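You operate a simulated robot arm through the tools that you are given. There is no shell and no other tool. Be economical: measure what you need, move in short steps, check, and stop when the job is done.

You run a simulated two-armed robot. Do the job below in one go: nothing can be reset, and whatever is moved stays where it is left.

Task
Shim the tube cradle and level the tube by its bubble.
Fine: free the cradle clamp knob, push home the shim that the gap gauge asks for, tighten the clamp knob; centre the bubble by the cradle wheel and tighten the wheel lock knob.

The check looks at the end state, three seconds after you hand in, the way a careful person would. Anything else that was tipped, shoved, dropped, spilled or broken makes it a failure.

Robot
Two 7-joint arms with four-finger grippers on one trunk, on a base that drives. Base frame: it is fixed to the floor where the robot stands at the start and does not move with it; the origin is under the middle of the robot, x ahead of it, y to its left, z up; the surface under the hand at the start is at about z = 0.782. Readings come in m, rad, newtons and seconds.
The left shoulder is at the start at [0.04, 0.181, 1.158], the right one opposite. With the tool pointing down near the work surface each hand reaches from about 0.3 to 0.82 m from the robot's upright axis, wherever it stands, measured 20 degrees to its own side. Places, roughly: blue cradle shim [0.9, -0.2, 1.2]; cradle clamp knob [0.9, 0, 1.2]; cradle gap gauge [0.8, -0.1, 1.1]; cradle wheel [0.9, -0.5, 1.2]; crank [1.1, -0.8, 1.3]; crank lock knob [1.2, -0.7, 1.3]; fork lever [0.9, -0.6, 1.3]; gate lever [1.2, 0.3, 1.4]; gate-side claw [1.1, 0.3, 1.4]; green cradle shim [0.9, -0.1, 1.2]; lock door claw [1.2, 0.3, 1.4]; lock pump valve [1.2, -0.2, 1.2]; lock vent valve [1.2, -0.1, 1.2]; tube bubble gauge [0.9, -0.3, 1.2]; tube-side claw [1.1, 0.1, 1.4]; wheel lock knob [0.9, -0.4, 1.2]. Payload 3.67 kg a hand.
Tool frame (each hand has its own): the origin (TCP) lies between the finger pads and is the grasp point; the fingertips stand 0.028 m ahead of it; z points along the fingers, y is the line along which they close. Largest opening 0.112 m; the body of the gripper starts 0.073 m behind the TCP.
Orientation is told as [roll, pitch, yaw] about the base's x, y, z axes, in that order, counted from this pose: with the fingers straight down and closing along the base's y, the tool's x points along the base's -x, its y along +y and its z along -z.

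Tools
- The arms move only by the tool jog_arm. It takes "left_series", "right_series" or both (then of equal length, played together; a hand with none holds still); each is one flat list of numbers, 7 for each row, row after row: the finger opening in m, from 0 to 0.112, then the shift along the tool's x, y, z in m, then the turn, a rotation vector about the tool's x, y, z in rad. In form: [grip, x, y, z, wx, wy, wz, grip, x, y, z, wx, wy, wz, ...]. A call has 1 to 10 rows; each row is the pose to reach, as a shift and turn from the pose commanded when the call began, along the tool's axes at that moment. Each row takes 0.2 s and may step no farther than 0.05 m and 0.15 rad from the row before; otherwise, or with a gripper value out of range, the whole call is refused. Where a pose cannot be reached the arm comes as near as it can. A force on the tool above 90 N (or 10 N above the force at the start of the call, whichever is more), or a blocked arm, ends the call early, and 0.2 s more pass. Each finger halts on what it meets, pressing with about 20 N; the grip force reading is that of the motor and also rises with nothing between the fingers. The clock runs only during rows and for 0.2 s after the last one: add rows that repeat a pose to give the fingers time. The reply holds the time, the measured pose of the TCP, the force on the tool along the base axes, the opening and the grip force, in the units named above and with some noise, with the torque about the TCP (base axes, N m) and any sound that the robot's microphone picked up, and new pictures: "pictures" is both (left out), scene, wrist or none (wrist: the cameras of the hands that moved).
- Cameras (640 x 400 px; columns grow to the right, rows downward): "scene" is now at [0.1095, -0.0174, 1.4398]; the picture's right is [-0.21, -0.98, 0.00], its down [-0.06, 0.01, -1.00] and it looks along [0.98, -0.21, -0.06] (base axes); focal length 256 px, centre (320, 200). "left" rides on the left gripper at [0.06, 0.018, -0.104] in its tool frame; the picture's right is [-0.29, 0.96, 0.00], its down [-0.80, -0.24, -0.55] and it looks along [-0.53, -0.16, 0.83] (tool axes); focal length 234 px, centre (320, 200). "right" rides on the right gripper at [0.06, -0.018, -0.104] in its tool frame; the picture's right is [0.29, 0.96, 0.00], its down [-0.80, 0.24, -0.55] and it looks along [-0.53, 0.16, 0.83] (tool axes); focal length 234 px, centre (320, 200). There is no depth. A picture from a camera that has moved, and an enlarged one, comes with that camera's place and axes in the base frame and with its lens.
- slide_trunk(by): slides the trunk up (or, below 0, down) by that many m; the arms and the scene camera ride with it, the base frame stays. It gives what a move gives, with no picture.
- drive_base(legs): drives the robot by 1 to 6 legs, each [ahead, left, turn to the left] in m, m and rad, along the robot's own axes; the way and the turn of a leg run together, so that a leg with both is an arc; at most 1.5 m and 3.142 rad a leg. The arms and the cameras ride along, it lands a little off, and it stops where it bumps. It gives what a move gives, and a new picture of the scene camera.
- head_to(pan, tilt): turns the head with the scene camera to pan (to the left, within 1.501 rad either way) and tilt (down, from -0.506 to 1.204), counted from straight ahead of the robot. It gives what a move gives, and a new picture of the scene camera.
- zoom(camera, box): a new picture of the part [left, top, right, bottom] of that camera's present view, enlarged. The clock stands still meanwhile.
- finish_job(): hands the job in; it is judged then, once.

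Work in short steps. Places have to be worked out from the pictures, the camera data and where the tool is seen: move nearer, look again, correct. Check each grasp and each placing, and mend what went wrong. You have 120 turns and 260 pictures in all, those below and enlarged ones among them. Open the grippers and draw the arms clear of the work before you hand the job in, unless the task says otherwise; then end with one line.

The tools are called as name(argument=value, ...) on one line, values as JSON. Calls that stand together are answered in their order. jog_arm: Moves the arms, as the interface text tells. Its arguments: {"type":"object","properties":{"left_series":{"type":"array","items":{"type":"number"}},"right_series":{"type":"array","items":{"type":"number"}},"pictures":{"type":"string","enum":["both","scene","wrist","none"]}},"required":[]} The other tools are called the same way: slide_trunk (by) slides the trunk up or down; drive_base (legs) drives the base; head_to (pan, tilt) turns the head that bears the scene camera; zoom (camera, box) takes an enlarged picture of a part of a camera's view; finish_job () hands the job in.

At the start:

```text
time_s: 0.0
left_ee_pos: [0.4909, 0.1221, 1.3421]
left_ee_rot: [-0.001, 0.002, 0.0]
left_ft_force: [0.6, 0.3, 0.9]
left_torque: [0.02, -0.03, 0.0]
left_finger_gap: 0.1121
left_grip_force: 0.1
right_ee_pos: [0.4215, -0.279, 1.4221]
right_ee_rot: [-0.003, 0.0, 0.001]
right_ft_force: [0.4, -0.4, -0.2]
right_torque: [0.02, -0.03, 0.02]
right_finger_gap: 0.1121
right_grip_force: 0.2
trunk travel left (down, up): [-0.279, 0.235]
robot x, y, heading: [0.0004, -0.002, -0.002]
head pan, tilt: [-0.213, 0.056]
```

scene: 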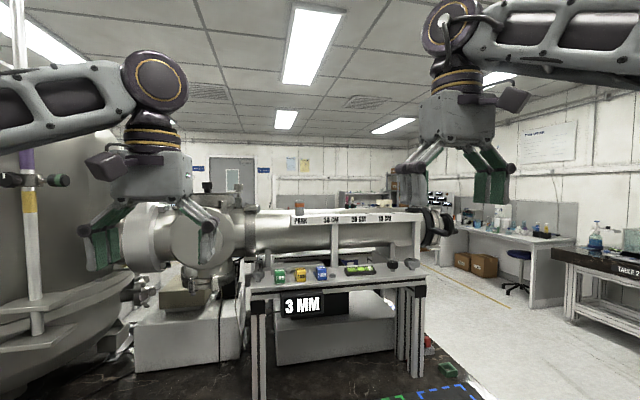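
right: 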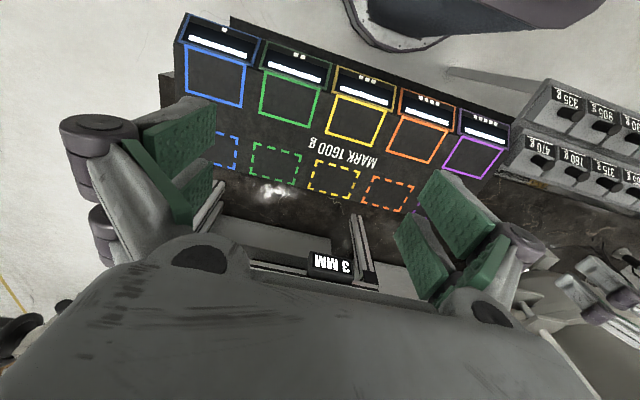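
left: 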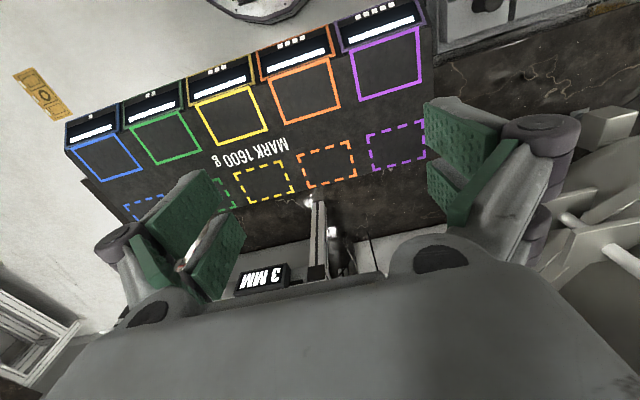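

The gauge reads 3 MM; I need to see the shim labels and the knobs, so I zoom in on the cradle.

zoom(camera="scene", box=[230, 200, 450, 340])

zoom(camera="scene", box=[240, 250, 340, 312])

zoom(camera="scene", box=[330, 240, 430, 302])

```text
2.86 times, centred on (340, 270) of scene
camera zoom: at [0.1095, -0.0174, 1.4398], right [-0.21, -0.98, 0.0], down [-0.06, 0.01, -1.0], along [0.98, -0.21, -0.06], focal length 732 px, centre (263, 0)
```

zoom: 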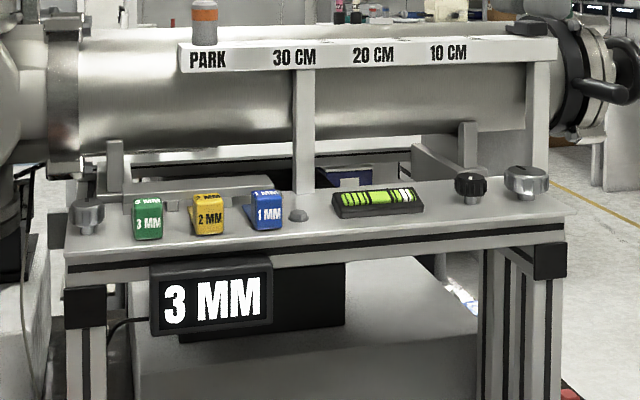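

```text
6.40 times, centred on (290, 281) of scene
camera zoom: at [0.1095, -0.0174, 1.4398], right [-0.21, -0.98, 0.0], down [-0.06, 0.01, -1.0], along [0.98, -0.21, -0.06], focal length 1639 px, centre (512, -318)
```

zoom: 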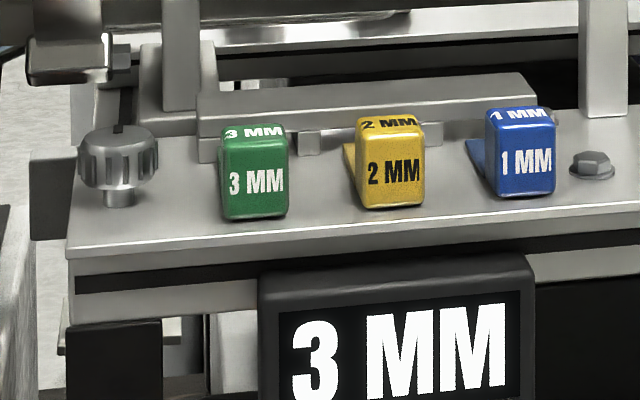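

```text
6.40 times, centred on (380, 271) of scene
camera zoom: at [0.1095, -0.0174, 1.4398], right [-0.21, -0.98, 0.0], down [-0.06, 0.01, -1.0], along [0.98, -0.21, -0.06], focal length 1639 px, centre (-64, -254)
```

zoom: 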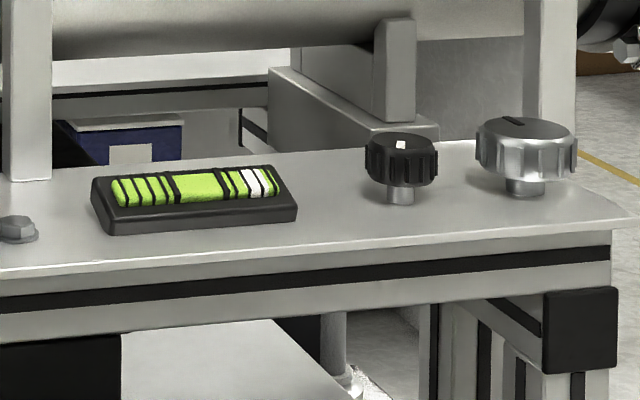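

The green 3 mm shim matches the gauge reading. Next I look down to see whether there is room to drive closer.

head_to(pan=-0.2, tilt=0.85)

```text
time_s: 1.1
left_ee_pos: [0.4914, 0.1229, 1.3433]
left_ee_rot: [-0.001, 0.001, 0.0]
left_ft_force: [-0.2, 0.0, 0.3]
left_torque: [0.01, 0.0, 0.02]
left_finger_gap: 0.1121
left_grip_force: 0.0
right_ee_pos: [0.422, -0.2797, 1.4217]
right_ee_rot: [0.0, 0.001, 0.001]
right_ft_force: [-1.0, 0.0, 0.7]
right_torque: [-0.02, 0.03, 0.01]
right_finger_gap: 0.112
right_grip_force: 0.1
trunk travel left (down, up): [-0.279, 0.235]
robot x, y, heading: [0.0014, 0.0017, -0.002]
head pan, tilt: [-0.201, 0.85]
camera scene: at [0.0969, -0.0136, 1.3689], right [-0.2, -0.98, 0.0], down [-0.74, 0.15, -0.66], along [0.65, -0.13, -0.75], focal length 256 px, centre (320, 200)
```

scene: 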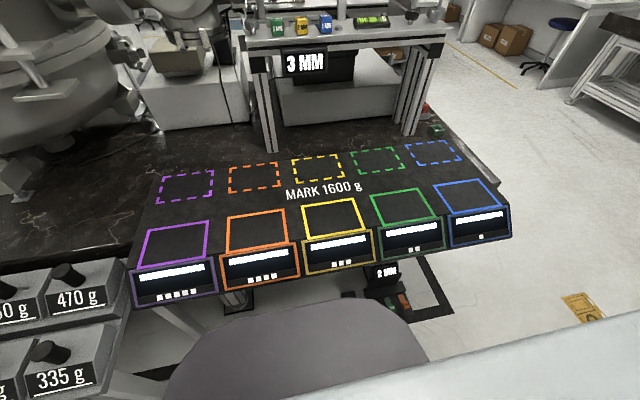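

There is a second display below the bench edge; I zoom on it and on the bench edge.

zoom(camera="scene", box=[330, 240, 450, 315])

zoom(camera="scene", box=[230, 0, 450, 138])

```text
5.33 times, centred on (390, 278) of scene
camera zoom: at [0.0969, -0.0136, 1.3689], right [-0.2, -0.98, 0.0], down [-0.74, 0.15, -0.66], along [0.65, -0.13, -0.75], focal length 1366 px, centre (-53, -213)
```

zoom: 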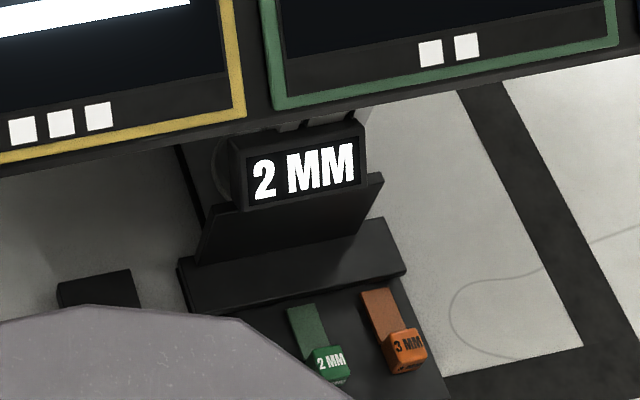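

```text
2.90 times, centred on (340, 69) of scene
camera zoom: at [0.0969, -0.0136, 1.3689], right [-0.2, -0.98, 0.0], down [-0.74, 0.15, -0.66], along [0.65, -0.13, -0.75], focal length 742 px, centre (262, 580)
```

zoom: 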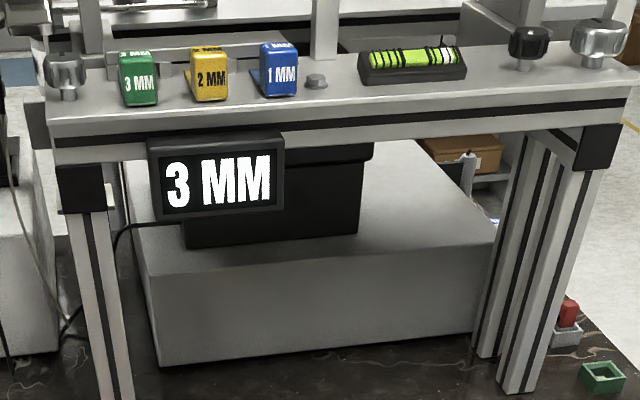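

The bench front edge is around x≈0.4 and a foot gauge stands below it. I tilt the head fully down to see the base's clearance.

head_to(pan=-0.6, tilt=1.2)

head_to(pan=0.3, tilt=1.2)

```text
time_s: 2.0
left_ee_pos: [0.4912, 0.1231, 1.3428]
left_ee_rot: [-0.003, 0.003, 0.0]
left_ft_force: [0.3, -0.8, 0.8]
left_torque: [-0.02, 0.02, 0.01]
left_finger_gap: 0.1119
left_grip_force: 0.2
right_ee_pos: [0.4234, -0.2793, 1.4214]
right_ee_rot: [-0.001, 0.0, 0.001]
right_ft_force: [-0.6, -1.0, 0.3]
right_torque: [0.0, -0.02, -0.02]
right_finger_gap: 0.1121
right_grip_force: 0.0
trunk travel left (down, up): [-0.279, 0.235]
robot x, y, heading: [-0.0007, -0.0043, 0.001]
head pan, tilt: [-0.6, 1.201]
camera scene: at [0.0665, -0.0296, 1.3451], right [-0.56, -0.83, 0.0], down [-0.77, 0.53, -0.36], along [0.3, -0.2, -0.93], focal length 256 px, centre (320, 200)
```

scene: 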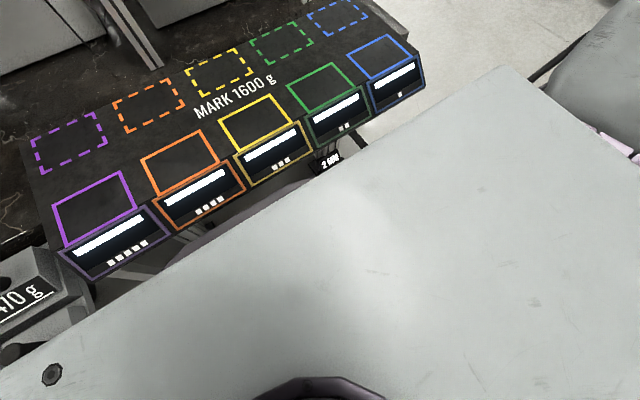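

```text
time_s: 3.2
left_ee_pos: [0.4909, 0.1224, 1.3442]
left_ee_rot: [-0.001, 0.003, 0.001]
left_ft_force: [0.7, 0.6, 0.0]
left_torque: [-0.01, -0.02, 0.01]
left_finger_gap: 0.1118
left_grip_force: 0.0
right_ee_pos: [0.4218, -0.279, 1.4215]
right_ee_rot: [-0.002, 0.001, 0.0]
right_ft_force: [0.3, 0.3, -0.4]
right_torque: [0.0, 0.02, 0.0]
right_finger_gap: 0.112
right_grip_force: 0.1
trunk travel left (down, up): [-0.279, 0.235]
robot x, y, heading: [-0.0007, 0.001, -0.0]
head pan, tilt: [0.3, 1.201]
camera scene: at [0.0737, 0.0184, 1.3451], right [0.29, -0.96, 0.0], down [-0.89, -0.27, -0.36], along [0.35, 0.11, -0.93], focal length 256 px, centre (320, 200)
```

scene: 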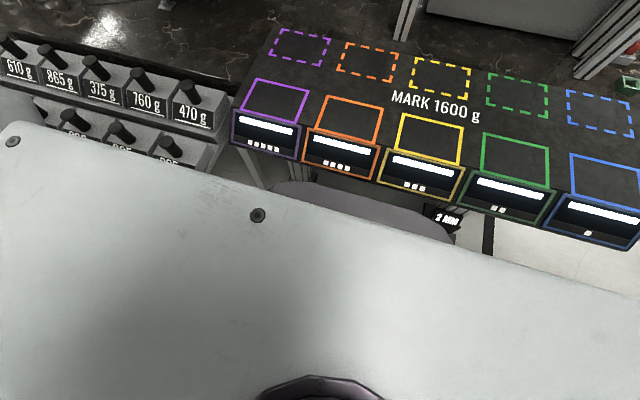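

I zoom to see what the lavender shape under the plate is.

zoom(camera="scene", box=[230, 120, 510, 295])

slide_trunk(by=0.1)

head_to(pan=-0.2, tilt=0.85)

```text
2.29 times, centred on (370, 208) of scene
camera zoom: at [0.0737, 0.0184, 1.3451], right [0.29, -0.96, 0.0], down [-0.89, -0.27, -0.36], along [0.35, 0.11, -0.93], focal length 585 px, centre (206, 183)
```

zoom: 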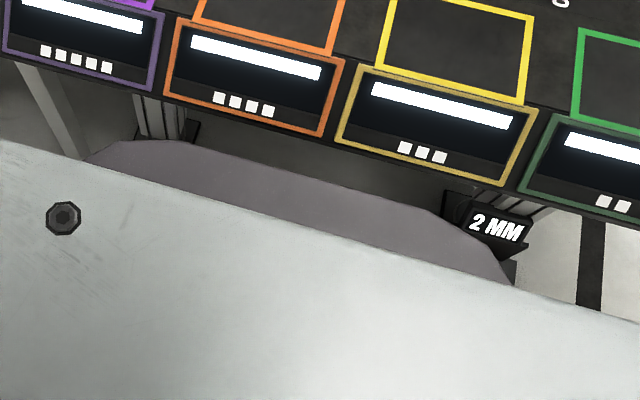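

```text
time_s: 4.5
left_ee_pos: [0.4918, 0.123, 1.4435]
left_ee_rot: [-0.002, 0.001, 0.0]
left_ft_force: [0.2, 0.2, -0.1]
left_torque: [0.02, -0.01, 0.01]
left_finger_gap: 0.112
left_grip_force: 0.0
right_ee_pos: [0.4233, -0.2807, 1.5211]
right_ee_rot: [-0.001, 0.0, 0.001]
right_ft_force: [0.9, -0.2, -0.5]
right_torque: [-0.02, 0.01, 0.02]
right_finger_gap: 0.1122
right_grip_force: 0.0
trunk travel left (down, up): [-0.379, 0.135]
robot x, y, heading: [0.0006, -0.0012, 0.001]
head pan, tilt: [0.3, 1.201]
```

```text
time_s: 5.5
left_ee_pos: [0.4903, 0.1238, 1.443]
left_ee_rot: [-0.001, 0.003, 0.001]
left_ft_force: [0.5, 0.0, -0.6]
left_torque: [-0.04, -0.01, 0.02]
left_finger_gap: 0.1122
left_grip_force: 0.1
right_ee_pos: [0.4227, -0.279, 1.5213]
right_ee_rot: [-0.002, -0.001, 0.002]
right_ft_force: [0.1, 0.1, -0.4]
right_torque: [-0.01, -0.01, -0.03]
right_finger_gap: 0.1122
right_grip_force: 0.1
trunk travel left (down, up): [-0.379, 0.135]
robot x, y, heading: [-0.0019, 0.003, -0.001]
head pan, tilt: [-0.201, 0.85]
camera scene: at [0.0967, -0.0135, 1.4681], right [-0.2, -0.98, 0.0], down [-0.74, 0.15, -0.66], along [0.65, -0.13, -0.75], focal length 256 px, centre (320, 200)
```

scene: 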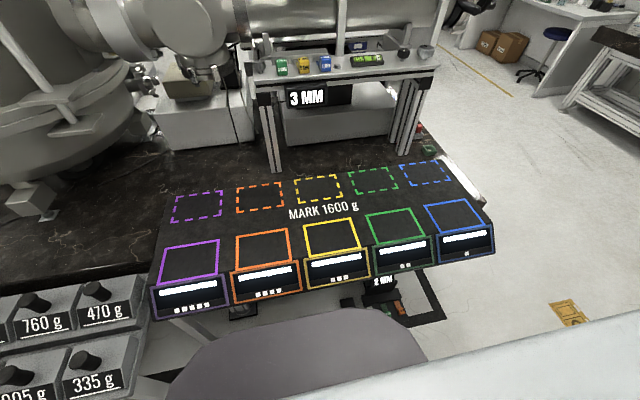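

The lavender shape seems to be the low base, reaching under the bench. I zoom to see how close it is to the floor items.

zoom(camera="scene", box=[300, 260, 460, 360])

zoom(camera="scene", box=[140, 280, 460, 400])

```text
4.00 times, centred on (380, 310) of scene
camera zoom: at [0.0967, -0.0135, 1.4681], right [-0.2, -0.98, 0.0], down [-0.74, 0.15, -0.66], along [0.65, -0.13, -0.75], focal length 1024 px, centre (80, -240)
```

zoom: 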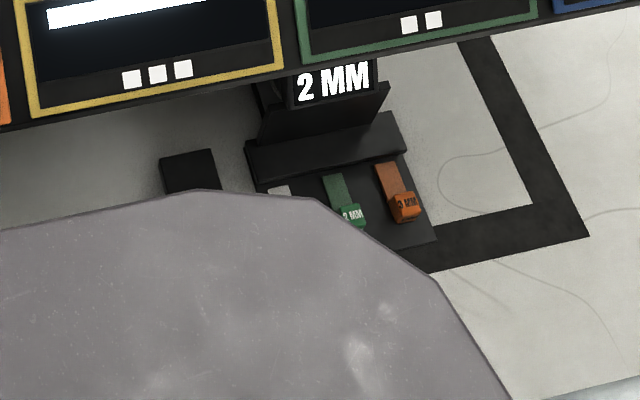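

```text
2.00 times, centred on (300, 340) of scene
camera zoom: at [0.0967, -0.0135, 1.4681], right [-0.2, -0.98, 0.0], down [-0.74, 0.15, -0.66], along [0.65, -0.13, -0.75], focal length 512 px, centre (360, -80)
```

zoom: 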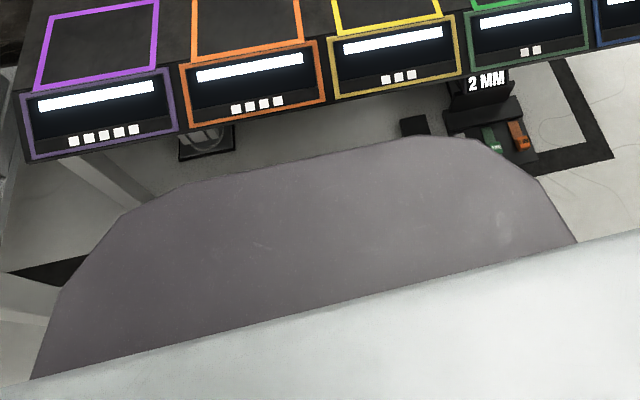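

I want a solid depth for the base edge versus the floor plate, so I lower the trunk 0.3 and look again with the same head pose.

slide_trunk(by=-0.3)

zoom(camera="scene", box=[140, 260, 460, 400])

```text
time_s: 8.5
left_ee_pos: [0.4911, 0.1228, 1.1421]
left_ee_rot: [-0.003, 0.0, -0.001]
left_ft_force: [0.0, -0.8, -0.6]
left_torque: [0.0, -0.01, 0.02]
left_finger_gap: 0.1117
left_grip_force: 0.1
right_ee_pos: [0.4228, -0.2789, 1.2201]
right_ee_rot: [-0.002, 0.0, 0.001]
right_ft_force: [0.7, 0.1, -1.1]
right_torque: [0.01, 0.0, 0.01]
right_finger_gap: 0.1121
right_grip_force: 0.1
trunk travel left (down, up): [-0.079, 0.435]
robot x, y, heading: [0.0023, 0.0001, -0.002]
head pan, tilt: [-0.201, 0.85]
```

```text
2.00 times, centred on (300, 330) of scene
camera zoom: at [0.0967, -0.0136, 1.168], right [-0.2, -0.98, 0.0], down [-0.74, 0.15, -0.66], along [0.65, -0.13, -0.75], focal length 512 px, centre (360, -60)
```

zoom: 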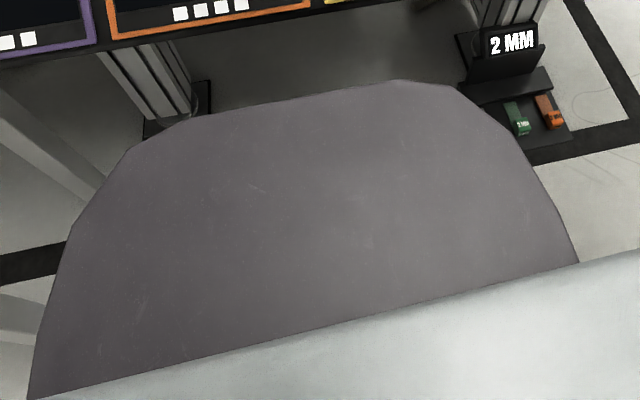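

Triangulating gives a base front at x≈0.37, half-width ≈0.27, with the floor plate at y<-0.35 and x>0.40. A 0.10 m advance is clear, so I drive that and then look at the cradle level.

drive_base(legs=[[0.1, 0, 0]])

head_to(pan=-0.25, tilt=0.1)

zoom(camera="scene", box=[200, 130, 440, 280])

slide_trunk(by=0.33)

head_to(pan=-0.25, tilt=0.5)

zoom(camera="scene", box=[200, 100, 440, 250])

```text
time_s: 9.6
left_ee_pos: [0.5909, 0.1241, 1.1419]
left_ee_rot: [0.0, 0.001, 0.002]
left_ft_force: [0.5, 0.9, -0.2]
left_torque: [-0.04, 0.04, 0.0]
left_finger_gap: 0.1118
left_grip_force: 0.0
right_ee_pos: [0.5239, -0.2782, 1.2189]
right_ee_rot: [-0.001, 0.0, 0.0]
right_ft_force: [0.3, 0.5, -0.6]
right_torque: [-0.01, 0.08, -0.02]
right_finger_gap: 0.112
right_grip_force: 0.1
trunk travel left (down, up): [-0.079, 0.435]
robot x, y, heading: [0.1004, 0.0022, 0.007]
head pan, tilt: [-0.201, 0.85]
camera scene: at [0.1968, -0.0134, 1.1678], right [-0.2, -0.98, 0.0], down [-0.74, 0.15, -0.66], along [0.65, -0.13, -0.75], focal length 256 px, centre (320, 200)
```

scene: 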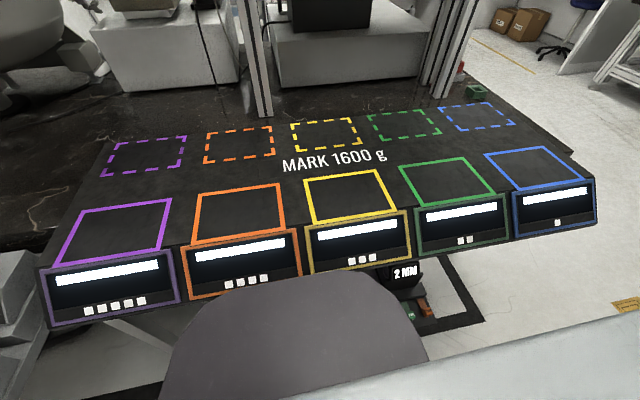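

```text
time_s: 10.7
left_ee_pos: [0.59, 0.1246, 1.1412]
left_ee_rot: [0.0, 0.004, 0.002]
left_ft_force: [-0.4, 0.0, 0.0]
left_torque: [-0.02, 0.02, 0.0]
left_finger_gap: 0.1121
left_grip_force: 0.0
right_ee_pos: [0.5223, -0.2784, 1.2193]
right_ee_rot: [-0.002, -0.001, 0.0]
right_ft_force: [0.1, 0.4, -0.4]
right_torque: [0.0, 0.02, 0.02]
right_finger_gap: 0.1124
right_grip_force: 0.1
trunk travel left (down, up): [-0.079, 0.435]
robot x, y, heading: [0.0983, 0.0021, 0.003]
head pan, tilt: [-0.25, 0.099]
camera scene: at [0.2085, -0.0205, 1.2349], right [-0.25, -0.97, 0.0], down [-0.1, 0.02, -0.99], along [0.96, -0.24, -0.1], focal length 256 px, centre (320, 200)
```

scene: 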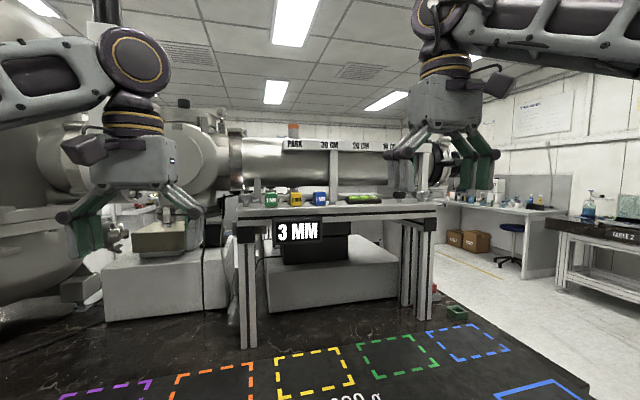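

```text
2.67 times, centred on (320, 205) of scene
camera zoom: at [0.2085, -0.0205, 1.2349], right [-0.25, -0.97, 0.0], down [-0.1, 0.02, -0.99], along [0.96, -0.24, -0.1], focal length 683 px, centre (320, 187)
```

zoom: 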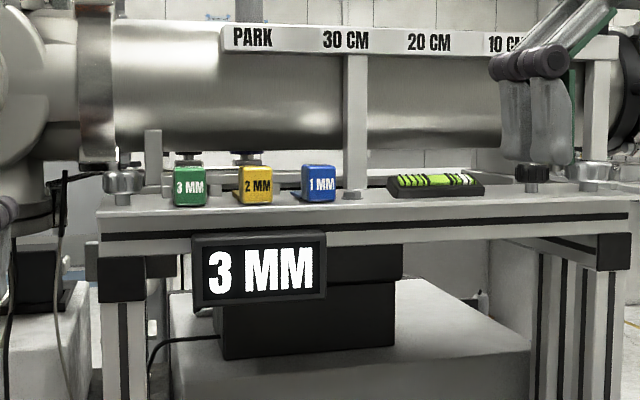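

```text
time_s: 14.0
left_ee_pos: [0.5893, 0.124, 1.4725]
left_ee_rot: [0.001, 0.002, 0.002]
left_ft_force: [0.1, 1.1, -0.1]
left_torque: [-0.04, 0.02, 0.02]
left_finger_gap: 0.1118
left_grip_force: 0.1
right_ee_pos: [0.5223, -0.2786, 1.5502]
right_ee_rot: [-0.002, 0.0, 0.001]
right_ft_force: [-0.4, -0.5, -0.1]
right_torque: [0.0, -0.03, 0.01]
right_finger_gap: 0.1118
right_grip_force: 0.0
trunk travel left (down, up): [-0.409, 0.105]
robot x, y, heading: [0.0999, -0.0028, 0.001]
head pan, tilt: [-0.25, 0.099]
```

```text
time_s: 14.8
left_ee_pos: [0.5895, 0.1245, 1.4734]
left_ee_rot: [0.0, 0.002, 0.002]
left_ft_force: [0.6, 0.6, 0.3]
left_torque: [0.01, 0.03, 0.02]
left_finger_gap: 0.112
left_grip_force: 0.1
right_ee_pos: [0.5214, -0.2786, 1.5499]
right_ee_rot: [-0.002, 0.0, 0.001]
right_ft_force: [-0.5, 0.4, 0.5]
right_torque: [0.01, -0.03, -0.03]
right_finger_gap: 0.112
right_grip_force: 0.1
trunk travel left (down, up): [-0.409, 0.105]
robot x, y, heading: [0.0943, -0.0029, 0.0]
head pan, tilt: [-0.25, 0.499]
camera scene: at [0.2074, -0.0202, 1.5285], right [-0.25, -0.97, 0.0], down [-0.46, 0.12, -0.88], along [0.85, -0.22, -0.48], focal length 256 px, centre (320, 200)
```

scene: 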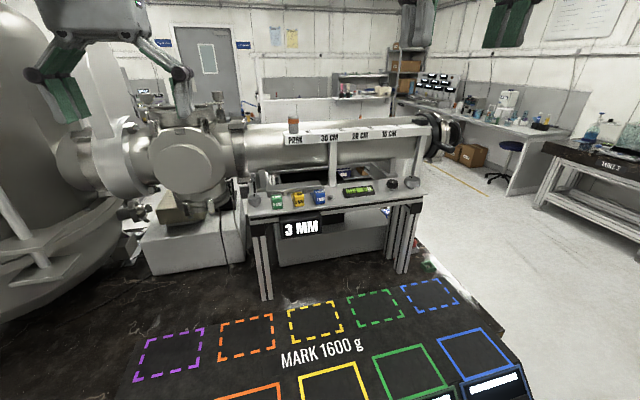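

```text
2.67 times, centred on (320, 175) of scene
camera zoom: at [0.2074, -0.0202, 1.5285], right [-0.25, -0.97, 0.0], down [-0.46, 0.12, -0.88], along [0.85, -0.22, -0.48], focal length 683 px, centre (320, 267)
```

zoom: 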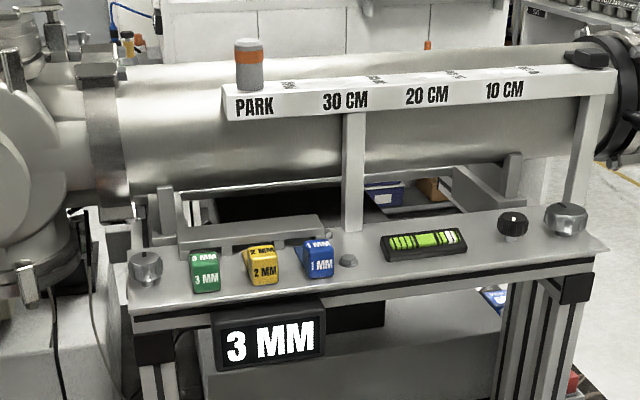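

I've triangulated: clamp knob (0.879, 0.001, 1.176), green shim block (0.837, -0.059, 1.175), lock knob (0.893, -0.446, 1.17), wheel (0.893, -0.524, 1.17), and table top z≈1.153. I bring the left hand above the clamp knob.

jog_arm(left_series=[0.09, -0.036, -0.015, 0.02, 0, 0, 0, 0.07, -0.072, -0.031, 0.043, 0, 0, 0, 0.06, -0.108, -0.046, 0.065, 0, 0, 0, 0.06, -0.145, -0.062, 0.086, 0, 0, 0, 0.06, -0.181, -0.077, 0.108, 0, 0, 0, 0.06, -0.217, -0.093, 0.13, 0, 0, 0, 0.06, -0.254, -0.108, 0.15, 0, 0, 0, 0.06, -0.29, -0.1235, 0.17, 0, 0, 0, 0.06, -0.29, -0.1235, 0.17, 0, 0, 0])

```text
time_s: 16.8
left_ee_pos: [0.8171, 0.017, 1.2867]
left_ee_rot: [0.001, 0.0, 0.003]
left_ft_force: [0.5, -0.1, 0.0]
left_torque: [0.01, 0.0, -0.03]
left_finger_gap: 0.06
left_grip_force: 0.2
left hand out of reach, approached as far as the arm can: row 6, 7, 8, 9
right_ee_pos: [0.5209, -0.2794, 1.5511]
right_ee_rot: [-0.001, 0.0, 0.002]
right_ft_force: [-0.6, -0.3, 0.2]
right_torque: [0.04, -0.02, 0.03]
right_finger_gap: 0.112
right_grip_force: 0.1
trunk travel left (down, up): [-0.409, 0.105]
robot x, y, heading: [0.0987, 0.0013, -0.003]
head pan, tilt: [-0.25, 0.499]
camera scene: at [0.2064, -0.0211, 1.5286], right [-0.25, -0.97, 0.0], down [-0.46, 0.12, -0.88], along [0.85, -0.22, -0.48], focal length 256 px, centre (320, 200)
camera left: at [0.757, 0.0342, 1.3909], right [0.29, 0.96, 0.0], down [0.8, -0.24, 0.55], along [0.53, -0.16, -0.83], focal length 234 px, centre (320, 200)
```

scene: 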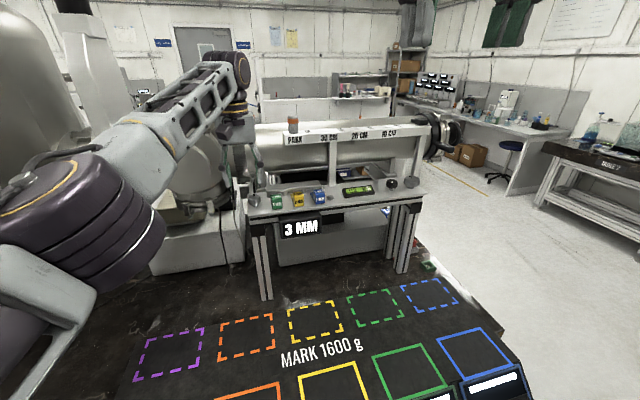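
left: 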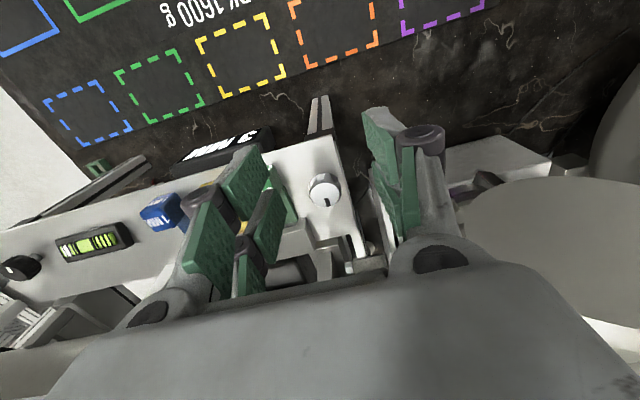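

The straight-down reach stops at x≈0.817, so I tilt the left tool forward (fingers out) about 0.4 rad and see where it lands.

jog_arm(left_series=[0.06, 0, 0, 0, 0, -0.13, 0, 0.06, 0, 0, 0, 0, -0.26, 0, 0.06, 0, 0, 0, 0, -0.4, 0, 0.06, 0, 0, 0, 0, -0.4, 0])

```text
time_s: 17.8
left_ee_pos: [0.8906, -0.0069, 1.3144]
left_ee_rot: [0.001, -0.4, 0.004]
left_ft_force: [0.2, 0.7, -0.6]
left_torque: [0.02, -0.01, 0.03]
left_finger_gap: 0.0602
left_grip_force: 0.0
left hand out of reach, approached as far as the arm can: row 1, 2, 3, 4
right_ee_pos: [0.5224, -0.2793, 1.5495]
right_ee_rot: [-0.002, -0.001, 0.003]
right_ft_force: [0.0, -0.4, 0.3]
right_torque: [-0.01, 0.01, -0.01]
right_finger_gap: 0.1123
right_grip_force: 0.1
trunk travel left (down, up): [-0.409, 0.105]
robot x, y, heading: [0.0983, 0.0013, 0.004]
head pan, tilt: [-0.25, 0.499]
camera scene: at [0.2076, -0.0204, 1.5284], right [-0.25, -0.97, 0.0], down [-0.46, 0.12, -0.88], along [0.85, -0.22, -0.48], focal length 256 px, centre (320, 200)
camera left: at [0.7935, 0.0099, 1.3873], right [0.26, 0.96, 0.11], down [0.52, -0.24, 0.82], along [0.81, -0.16, -0.56], focal length 234 px, centre (320, 200)
```

scene: 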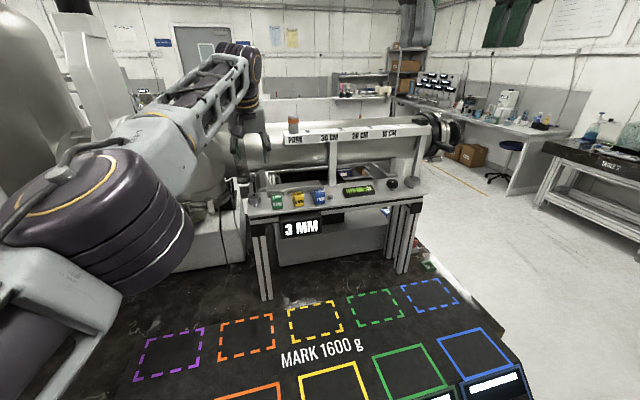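
left: 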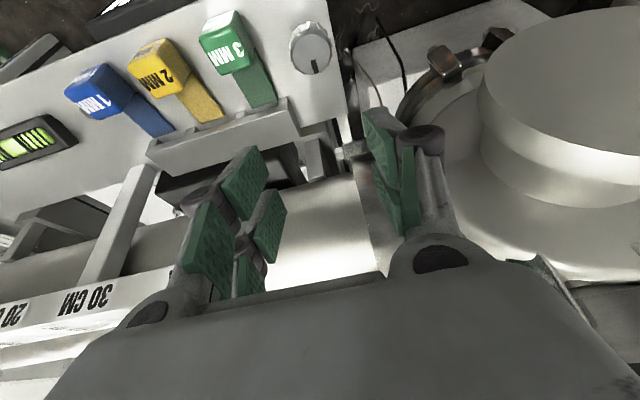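

Now I have a nice view of the shims and knob; I zoom for details.

zoom(camera="left", box=[130, 0, 370, 150])

zoom(camera="left", box=[0, 90, 110, 180])

```text
2.67 times, centred on (250, 75) of left
camera zoom: at [0.7935, 0.0099, 1.3873], right [0.26, 0.96, 0.11], down [0.52, -0.24, 0.82], along [0.81, -0.16, -0.56], focal length 624 px, centre (507, 533)
```

zoom: 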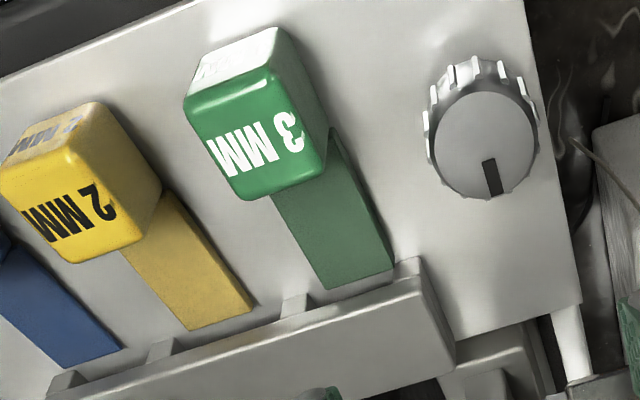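

```text
4.44 times, centred on (55, 135) of left
camera zoom: at [0.7935, 0.0099, 1.3873], right [0.26, 0.96, 0.11], down [0.52, -0.24, 0.82], along [0.81, -0.16, -0.56], focal length 1041 px, centre (1498, 489)
```

zoom: 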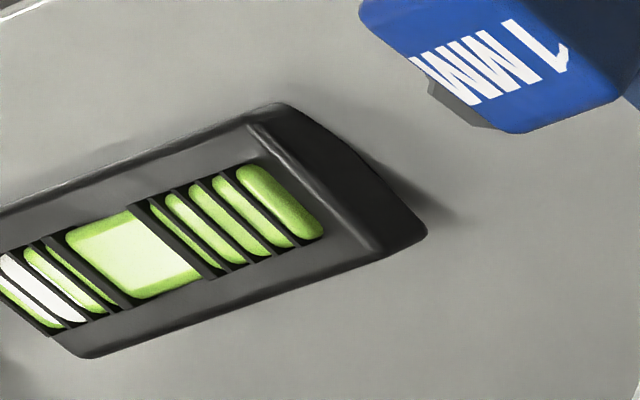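

The clamp knob's mark points away from the robot. I lower the tilted left hand toward a hover over the knob.

jog_arm(left_series=[0.06, 0.023, 0.004, 0.025, 0, 0, 0, 0.06, 0.0457, 0.008, 0.05, 0, 0, 0, 0.06, 0.0457, 0.008, 0.05, 0, 0, 0], pictures="wrist")

```text
time_s: 18.6
left_ee_pos: [0.9025, -0.0154, 1.259]
left_ee_rot: [0.0, -0.399, 0.003]
left_ft_force: [0.4, -0.8, 1.1]
left_torque: [0.02, 0.0, -0.01]
left_finger_gap: 0.0599
left_grip_force: 0.1
left hand out of reach, approached as far as the arm can: row 1, 2, 3
right_ee_pos: [0.5215, -0.2774, 1.5504]
right_ee_rot: [-0.002, 0.002, 0.002]
right_ft_force: [-0.2, 0.0, 0.1]
right_torque: [-0.01, -0.03, -0.04]
right_finger_gap: 0.1122
right_grip_force: 0.0
trunk travel left (down, up): [-0.409, 0.105]
robot x, y, heading: [0.0977, -0.0016, 0.003]
head pan, tilt: [-0.25, 0.499]
camera left: at [0.8063, 0.002, 1.3314], right [0.26, 0.96, 0.11], down [0.52, -0.24, 0.82], along [0.81, -0.16, -0.56], focal length 234 px, centre (320, 200)
```

left: 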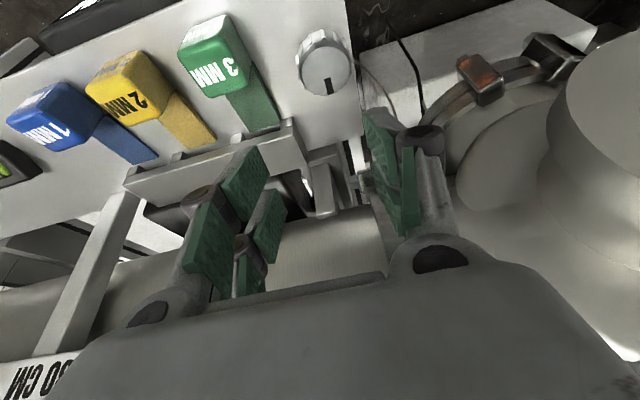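

The command seems to lie beyond reach still; I pull back toward the knob until it's within reach.

jog_arm(left_series=[0.06, 0.035, 0.016, -0.005, 0, 0, 0, 0.06, 0.035, 0.016, -0.005, 0, 0, 0], pictures="wrist")

```text
time_s: 19.2
left_ee_pos: [0.9031, -0.0137, 1.2598]
left_ee_rot: [0.0, -0.397, 0.004]
left_ft_force: [0.3, 0.1, -0.5]
left_torque: [0.02, 0.02, -0.01]
left_finger_gap: 0.0601
left_grip_force: 0.1
left hand out of reach, approached as far as the arm can: row 1, 2
right_ee_pos: [0.5225, -0.2787, 1.5514]
right_ee_rot: [-0.002, 0.0, 0.002]
right_ft_force: [0.3, -0.2, -0.1]
right_torque: [0.0, -0.02, -0.03]
right_finger_gap: 0.112
right_grip_force: 0.2
trunk travel left (down, up): [-0.409, 0.105]
robot x, y, heading: [0.0965, -0.002, 0.003]
head pan, tilt: [-0.25, 0.499]
camera left: at [0.8074, 0.004, 1.3317], right [0.26, 0.96, 0.11], down [0.52, -0.24, 0.82], along [0.81, -0.16, -0.56], focal length 234 px, centre (320, 200)
```

left: 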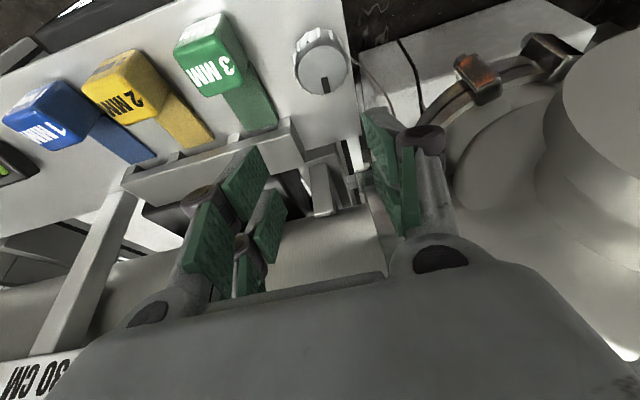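

Still beyond reach; continue backing the command.

jog_arm(left_series=[0.06, 0.04, 0.01, 0, 0, 0, 0, 0.06, 0.06, 0.015, 0.0, 0, 0, 0, 0.06, 0.06, 0.015, 0.0, 0, 0, 0], pictures="wrist")

```text
time_s: 20.0
left_ee_pos: [0.9054, -0.019, 1.248]
left_ee_rot: [0.0, -0.398, 0.001]
left_ft_force: [-0.2, 0.5, -0.6]
left_torque: [-0.04, 0.01, 0.0]
left_finger_gap: 0.0601
left_grip_force: 0.0
left hand out of reach, approached as far as the arm can: row 1, 2, 3
right_ee_pos: [0.5224, -0.2789, 1.55]
right_ee_rot: [-0.001, -0.002, 0.001]
right_ft_force: [0.0, 0.1, -1.6]
right_torque: [-0.02, 0.04, -0.04]
right_finger_gap: 0.1122
right_grip_force: 0.1
trunk travel left (down, up): [-0.409, 0.105]
robot x, y, heading: [0.0995, -0.0006, 0.004]
head pan, tilt: [-0.25, 0.499]
camera left: at [0.8083, -0.0012, 1.3215], right [0.26, 0.96, 0.11], down [0.52, -0.24, 0.82], along [0.81, -0.16, -0.56], focal length 234 px, centre (320, 200)
```

left: 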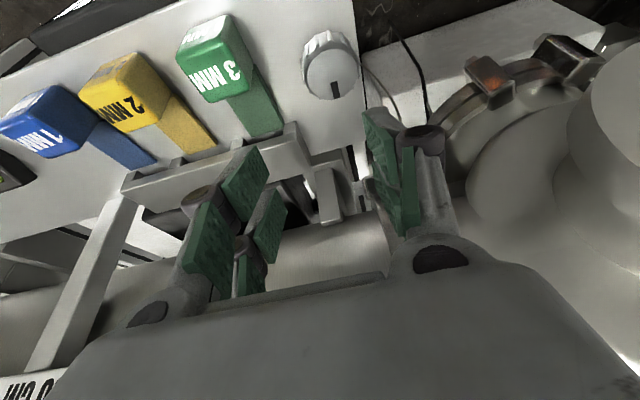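

The arm appears stuck in a stretched configuration. I retreat the command well back (and up) to re-converge.

jog_arm(left_series=[0.06, 0.03, 0.02, -0.03, 0, 0.1, 0, 0.06, 0.06, 0.04, -0.06, 0, 0.2, 0, 0.06, 0.09, 0.06, -0.08, 0, 0.3, 0, 0.06, 0.13, 0.07, -0.09, 0, 0.4, 0, 0.06, 0.17, 0.08, -0.1, 0, 0.4, 0, 0.06, 0.17, 0.08, -0.1, 0, 0.4, 0])

```text
time_s: 21.6
left_ee_pos: [0.7526, 0.1008, 1.2587]
left_ee_rot: [-0.027, 0.085, 0.191]
left_ft_force: [-0.9, 0.1, -0.3]
left_torque: [0.05, -0.05, -0.02]
left_finger_gap: 0.06
left_grip_force: 0.1
left hand out of reach, approached as far as the arm can: row 1, 2, 3, 4
right_ee_pos: [0.5179, -0.2833, 1.5506]
right_ee_rot: [0.001, -0.003, 0.003]
right_ft_force: [0.0, 0.0, -0.6]
right_torque: [0.07, -0.02, -0.01]
right_finger_gap: 0.1119
right_grip_force: 0.1
trunk travel left (down, up): [-0.409, 0.105]
robot x, y, heading: [0.0984, -0.0012, 0.002]
head pan, tilt: [-0.25, 0.499]
stopped in row 6 (left hand): the arm was blocked; the commanded pose is now the measured one
camera scene: at [0.2039, -0.0242, 1.5287], right [-0.25, -0.97, 0.0], down [-0.46, 0.12, -0.88], along [0.85, -0.22, -0.48], focal length 256 px, centre (320, 200)
camera left: at [0.6986, 0.1112, 1.3671], right [0.1, 0.99, -0.05], down [0.87, -0.06, 0.49], along [0.48, -0.09, -0.87], focal length 234 px, centre (320, 200)
```

scene: 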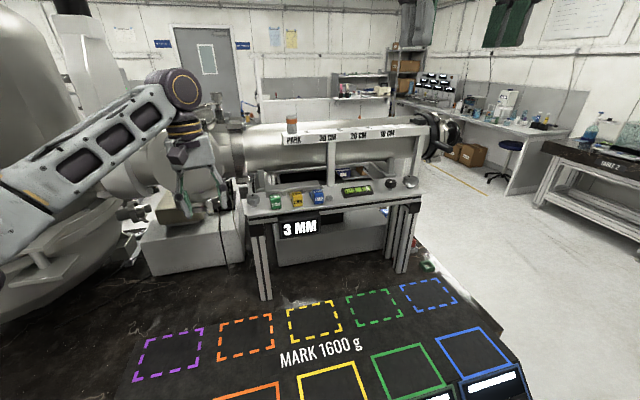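
left: 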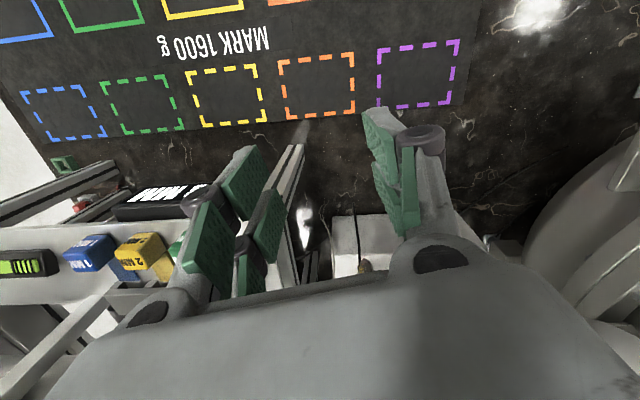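

The arm flipped back to a bent-elbow configuration, with nothing touched. I restore yaw and tilt gradually while moving toward the knob.

jog_arm(left_series=[0.06, -0.01, -0.02, -0.008, 0, -0.1, 0.05, 0.06, -0.018, -0.04, -0.016, 0, -0.2, 0.1, 0.06, -0.026, -0.06, -0.024, 0, -0.3, 0.15, 0.06, -0.034, -0.076, -0.03, 0, -0.4, 0.19, 0.06, -0.034, -0.076, -0.03, 0, -0.4, 0.19], pictures="wrist")

```text
time_s: 22.8
left_ee_pos: [0.8081, 0.0343, 1.2871]
left_ee_rot: [-0.008, -0.319, 0.007]
left_ft_force: [0.3, 0.5, 0.2]
left_torque: [0.01, -0.04, 0.0]
left_finger_gap: 0.06
left_grip_force: 0.1
right_ee_pos: [0.5215, -0.2788, 1.5509]
right_ee_rot: [-0.002, -0.001, 0.002]
right_ft_force: [0.4, 0.0, 0.3]
right_torque: [-0.02, 0.01, -0.04]
right_finger_gap: 0.112
right_grip_force: 0.0
trunk travel left (down, up): [-0.409, 0.105]
robot x, y, heading: [0.0963, -0.0025, -0.005]
head pan, tilt: [-0.25, 0.499]
camera left: at [0.7173, 0.0522, 1.3669], right [0.27, 0.96, 0.08], down [0.58, -0.23, 0.78], along [0.77, -0.16, -0.62], focal length 234 px, centre (320, 200)
```

left: 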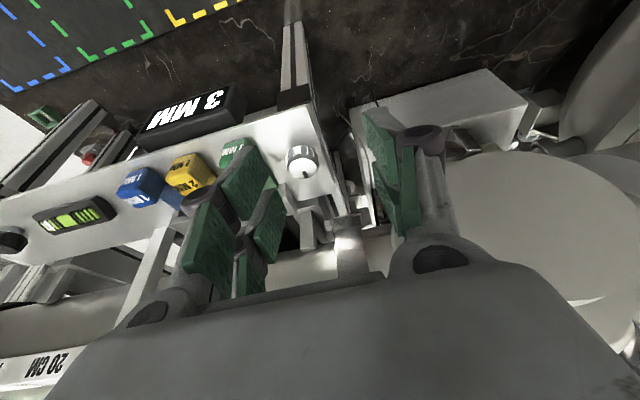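

Pose is now reachable and knob location agrees. I move to a hover just above it.

jog_arm(left_series=[0.06, -0.02, -0.016, 0.034, 0, -0.03, 0, 0.06, -0.0387, -0.032, 0.0676, 0, -0.06, 0, 0.06, -0.0387, -0.032, 0.0676, 0, -0.06, 0], pictures="both")

```text
time_s: 23.6
left_ee_pos: [0.8654, 0.0048, 1.2347]
left_ee_rot: [-0.011, -0.38, 0.009]
left_ft_force: [-0.7, -0.8, -0.4]
left_torque: [-0.01, -0.03, 0.03]
left_finger_gap: 0.0601
left_grip_force: 0.0
right_ee_pos: [0.5216, -0.2777, 1.5507]
right_ee_rot: [-0.002, 0.001, 0.002]
right_ft_force: [0.4, 0.4, 0.0]
right_torque: [-0.02, -0.04, 0.02]
right_finger_gap: 0.112
right_grip_force: 0.0
trunk travel left (down, up): [-0.409, 0.105]
robot x, y, heading: [0.0971, -0.0001, 0.003]
head pan, tilt: [-0.25, 0.499]
camera scene: at [0.2066, -0.0193, 1.5286], right [-0.25, -0.97, 0.0], down [-0.46, 0.12, -0.88], along [0.85, -0.22, -0.48], focal length 256 px, centre (320, 200)
camera left: at [0.7697, 0.0231, 1.3088], right [0.26, 0.96, 0.1], down [0.54, -0.23, 0.81], along [0.8, -0.16, -0.58], focal length 234 px, centre (320, 200)
```

scene: 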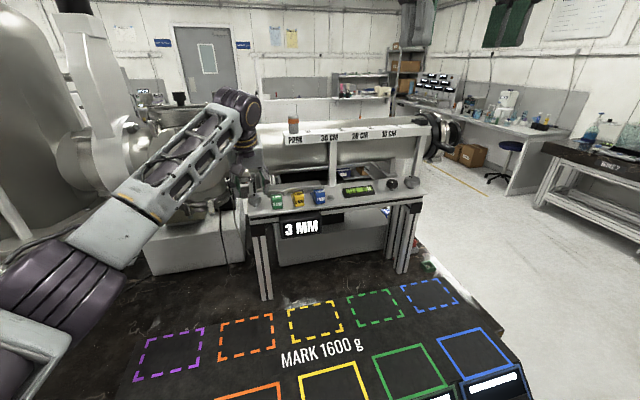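
left: 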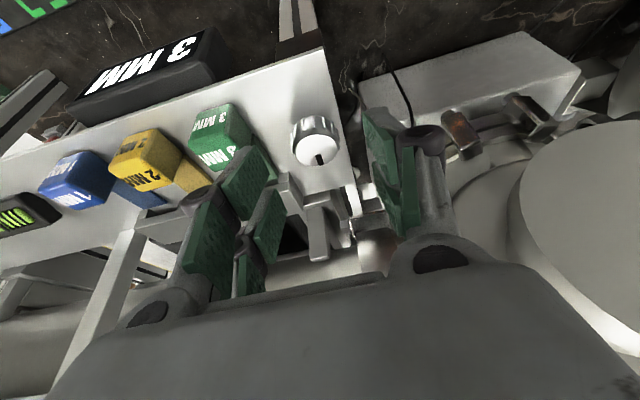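

The knob lies squarely between the fingers. I narrow to 0.052 and descend onto it.

jog_arm(left_series=[0.052, 0.004, -0.001, 0.02, 0, 0, 0, 0.052, 0.0088, -0.001, 0.0425, 0, 0, 0, 0.052, 0.0088, -0.001, 0.0425, 0, 0, 0], pictures="both")

zoom(camera="scene", box=[210, 140, 370, 240])

```text
time_s: 24.4
left_ee_pos: [0.8716, 0.0043, 1.1908]
left_ee_rot: [-0.01, -0.379, 0.011]
left_ft_force: [0.0, 0.7, 0.8]
left_torque: [0.02, -0.02, -0.02]
left_finger_gap: 0.052
left_grip_force: 0.1
right_ee_pos: [0.5214, -0.2786, 1.5511]
right_ee_rot: [-0.002, -0.001, 0.002]
right_ft_force: [-0.3, 0.2, 0.6]
right_torque: [0.0, 0.04, 0.02]
right_finger_gap: 0.1123
right_grip_force: 0.1
trunk travel left (down, up): [-0.409, 0.105]
robot x, y, heading: [0.0962, -0.0012, -0.002]
head pan, tilt: [-0.25, 0.499]
camera scene: at [0.2072, -0.0205, 1.5285], right [-0.25, -0.97, 0.0], down [-0.46, 0.12, -0.88], along [0.85, -0.22, -0.48], focal length 256 px, centre (320, 200)
camera left: at [0.7761, 0.0215, 1.2657], right [0.26, 0.96, 0.1], down [0.54, -0.23, 0.81], along [0.8, -0.16, -0.58], focal length 234 px, centre (320, 200)
```

scene: 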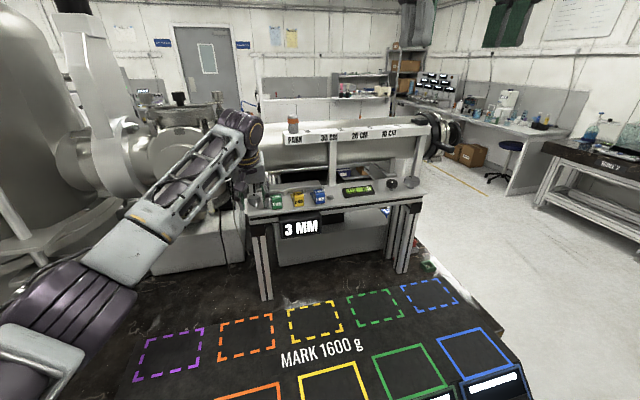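
left: 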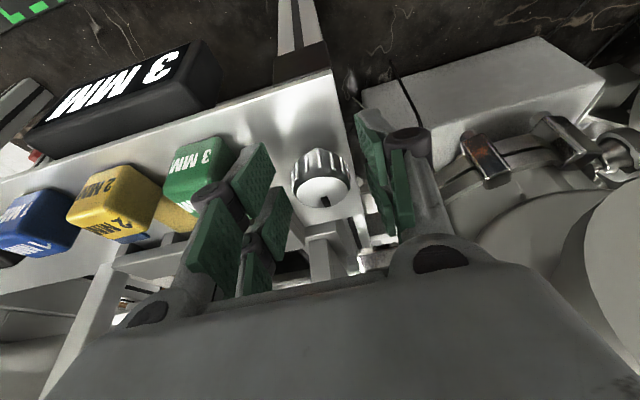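

```text
4.00 times, centred on (290, 190) of scene
camera zoom: at [0.2072, -0.0205, 1.5285], right [-0.25, -0.97, 0.0], down [-0.46, 0.12, -0.88], along [0.85, -0.22, -0.48], focal length 1024 px, centre (440, 240)
```

zoom: 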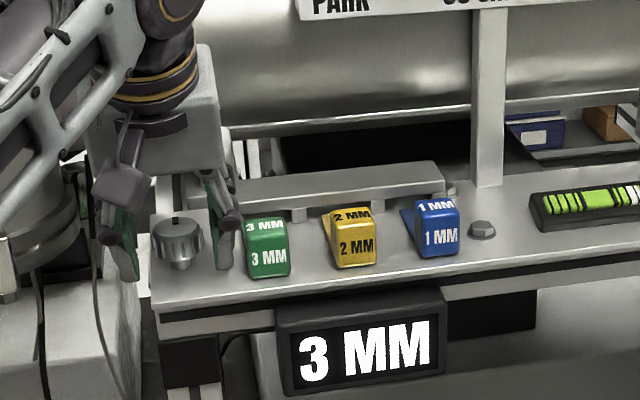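

The knob is centred between the pads. I close on it and check the width.

jog_arm(left_series=[0.03, 0, 0, 0, 0, 0, 0, 0.03, 0, 0, 0, 0, 0, 0, 0.0, 0, 0, 0, 0, 0, 0, 0.0, 0, 0, 0, 0, 0, 0], pictures="wrist")

```text
time_s: 25.4
left_ee_pos: [0.8711, 0.001, 1.19]
left_ee_rot: [-0.008, -0.376, 0.007]
left_ft_force: [0.5, -5.1, -0.9]
left_torque: [-0.33, -0.11, -0.09]
left_finger_gap: 0.0333
left_grip_force: 44.8
right_ee_pos: [0.522, -0.2798, 1.5512]
right_ee_rot: [-0.003, 0.001, 0.0]
right_ft_force: [0.1, -0.6, 0.0]
right_torque: [0.01, 0.01, 0.0]
right_finger_gap: 0.112
right_grip_force: 0.2
trunk travel left (down, up): [-0.409, 0.105]
robot x, y, heading: [0.1008, -0.0005, -0.003]
head pan, tilt: [-0.25, 0.499]
camera left: at [0.7764, 0.0198, 1.2655], right [0.26, 0.96, 0.1], down [0.54, -0.23, 0.81], along [0.8, -0.16, -0.58], focal length 234 px, centre (320, 200)
```

left: 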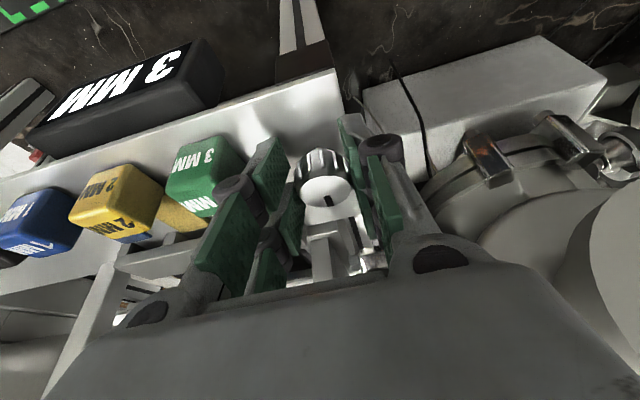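

Gripped (33 mm). I turn it counter-clockwise (from above) 0.6 rad and watch for torque.

jog_arm(left_series=[0, 0, -0.003, 0, -0.055, 0, -0.139, 0, 0, -0.004, 0, -0.11, 0, -0.278, 0, 0, -0.005, 0, -0.166, 0, -0.418, 0, 0, -0.006, 0, -0.222, 0, -0.557, 0, 0, -0.006, 0, -0.222, 0, -0.557], pictures="wrist")

```text
time_s: 26.6
left_ee_pos: [0.8753, -0.0078, 1.1904]
left_ee_rot: [-0.009, -0.374, 0.605]
left_ft_force: [14.9, -15.2, 1.8]
left_torque: [-0.82, -0.43, -0.65]
left_finger_gap: 0.0336
left_grip_force: 45.1
right_ee_pos: [0.5251, -0.2829, 1.5486]
right_ee_rot: [0.0, 0.0, 0.001]
right_ft_force: [-0.6, 0.2, 0.5]
right_torque: [-0.02, 0.02, 0.01]
right_finger_gap: 0.1118
right_grip_force: 0.1
trunk travel left (down, up): [-0.409, 0.105]
robot x, y, heading: [0.0996, 0.0023, -0.002]
head pan, tilt: [-0.25, 0.499]
camera left: at [0.7854, -0.0453, 1.266], right [-0.32, 0.94, 0.1], down [0.58, 0.11, 0.81], along [0.75, 0.32, -0.58], focal length 234 px, centre (320, 200)
```

left: 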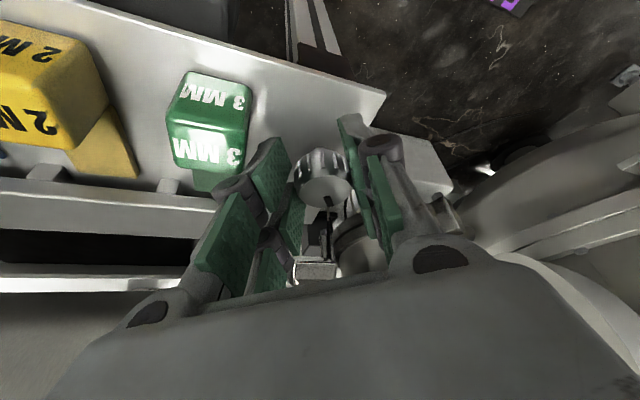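

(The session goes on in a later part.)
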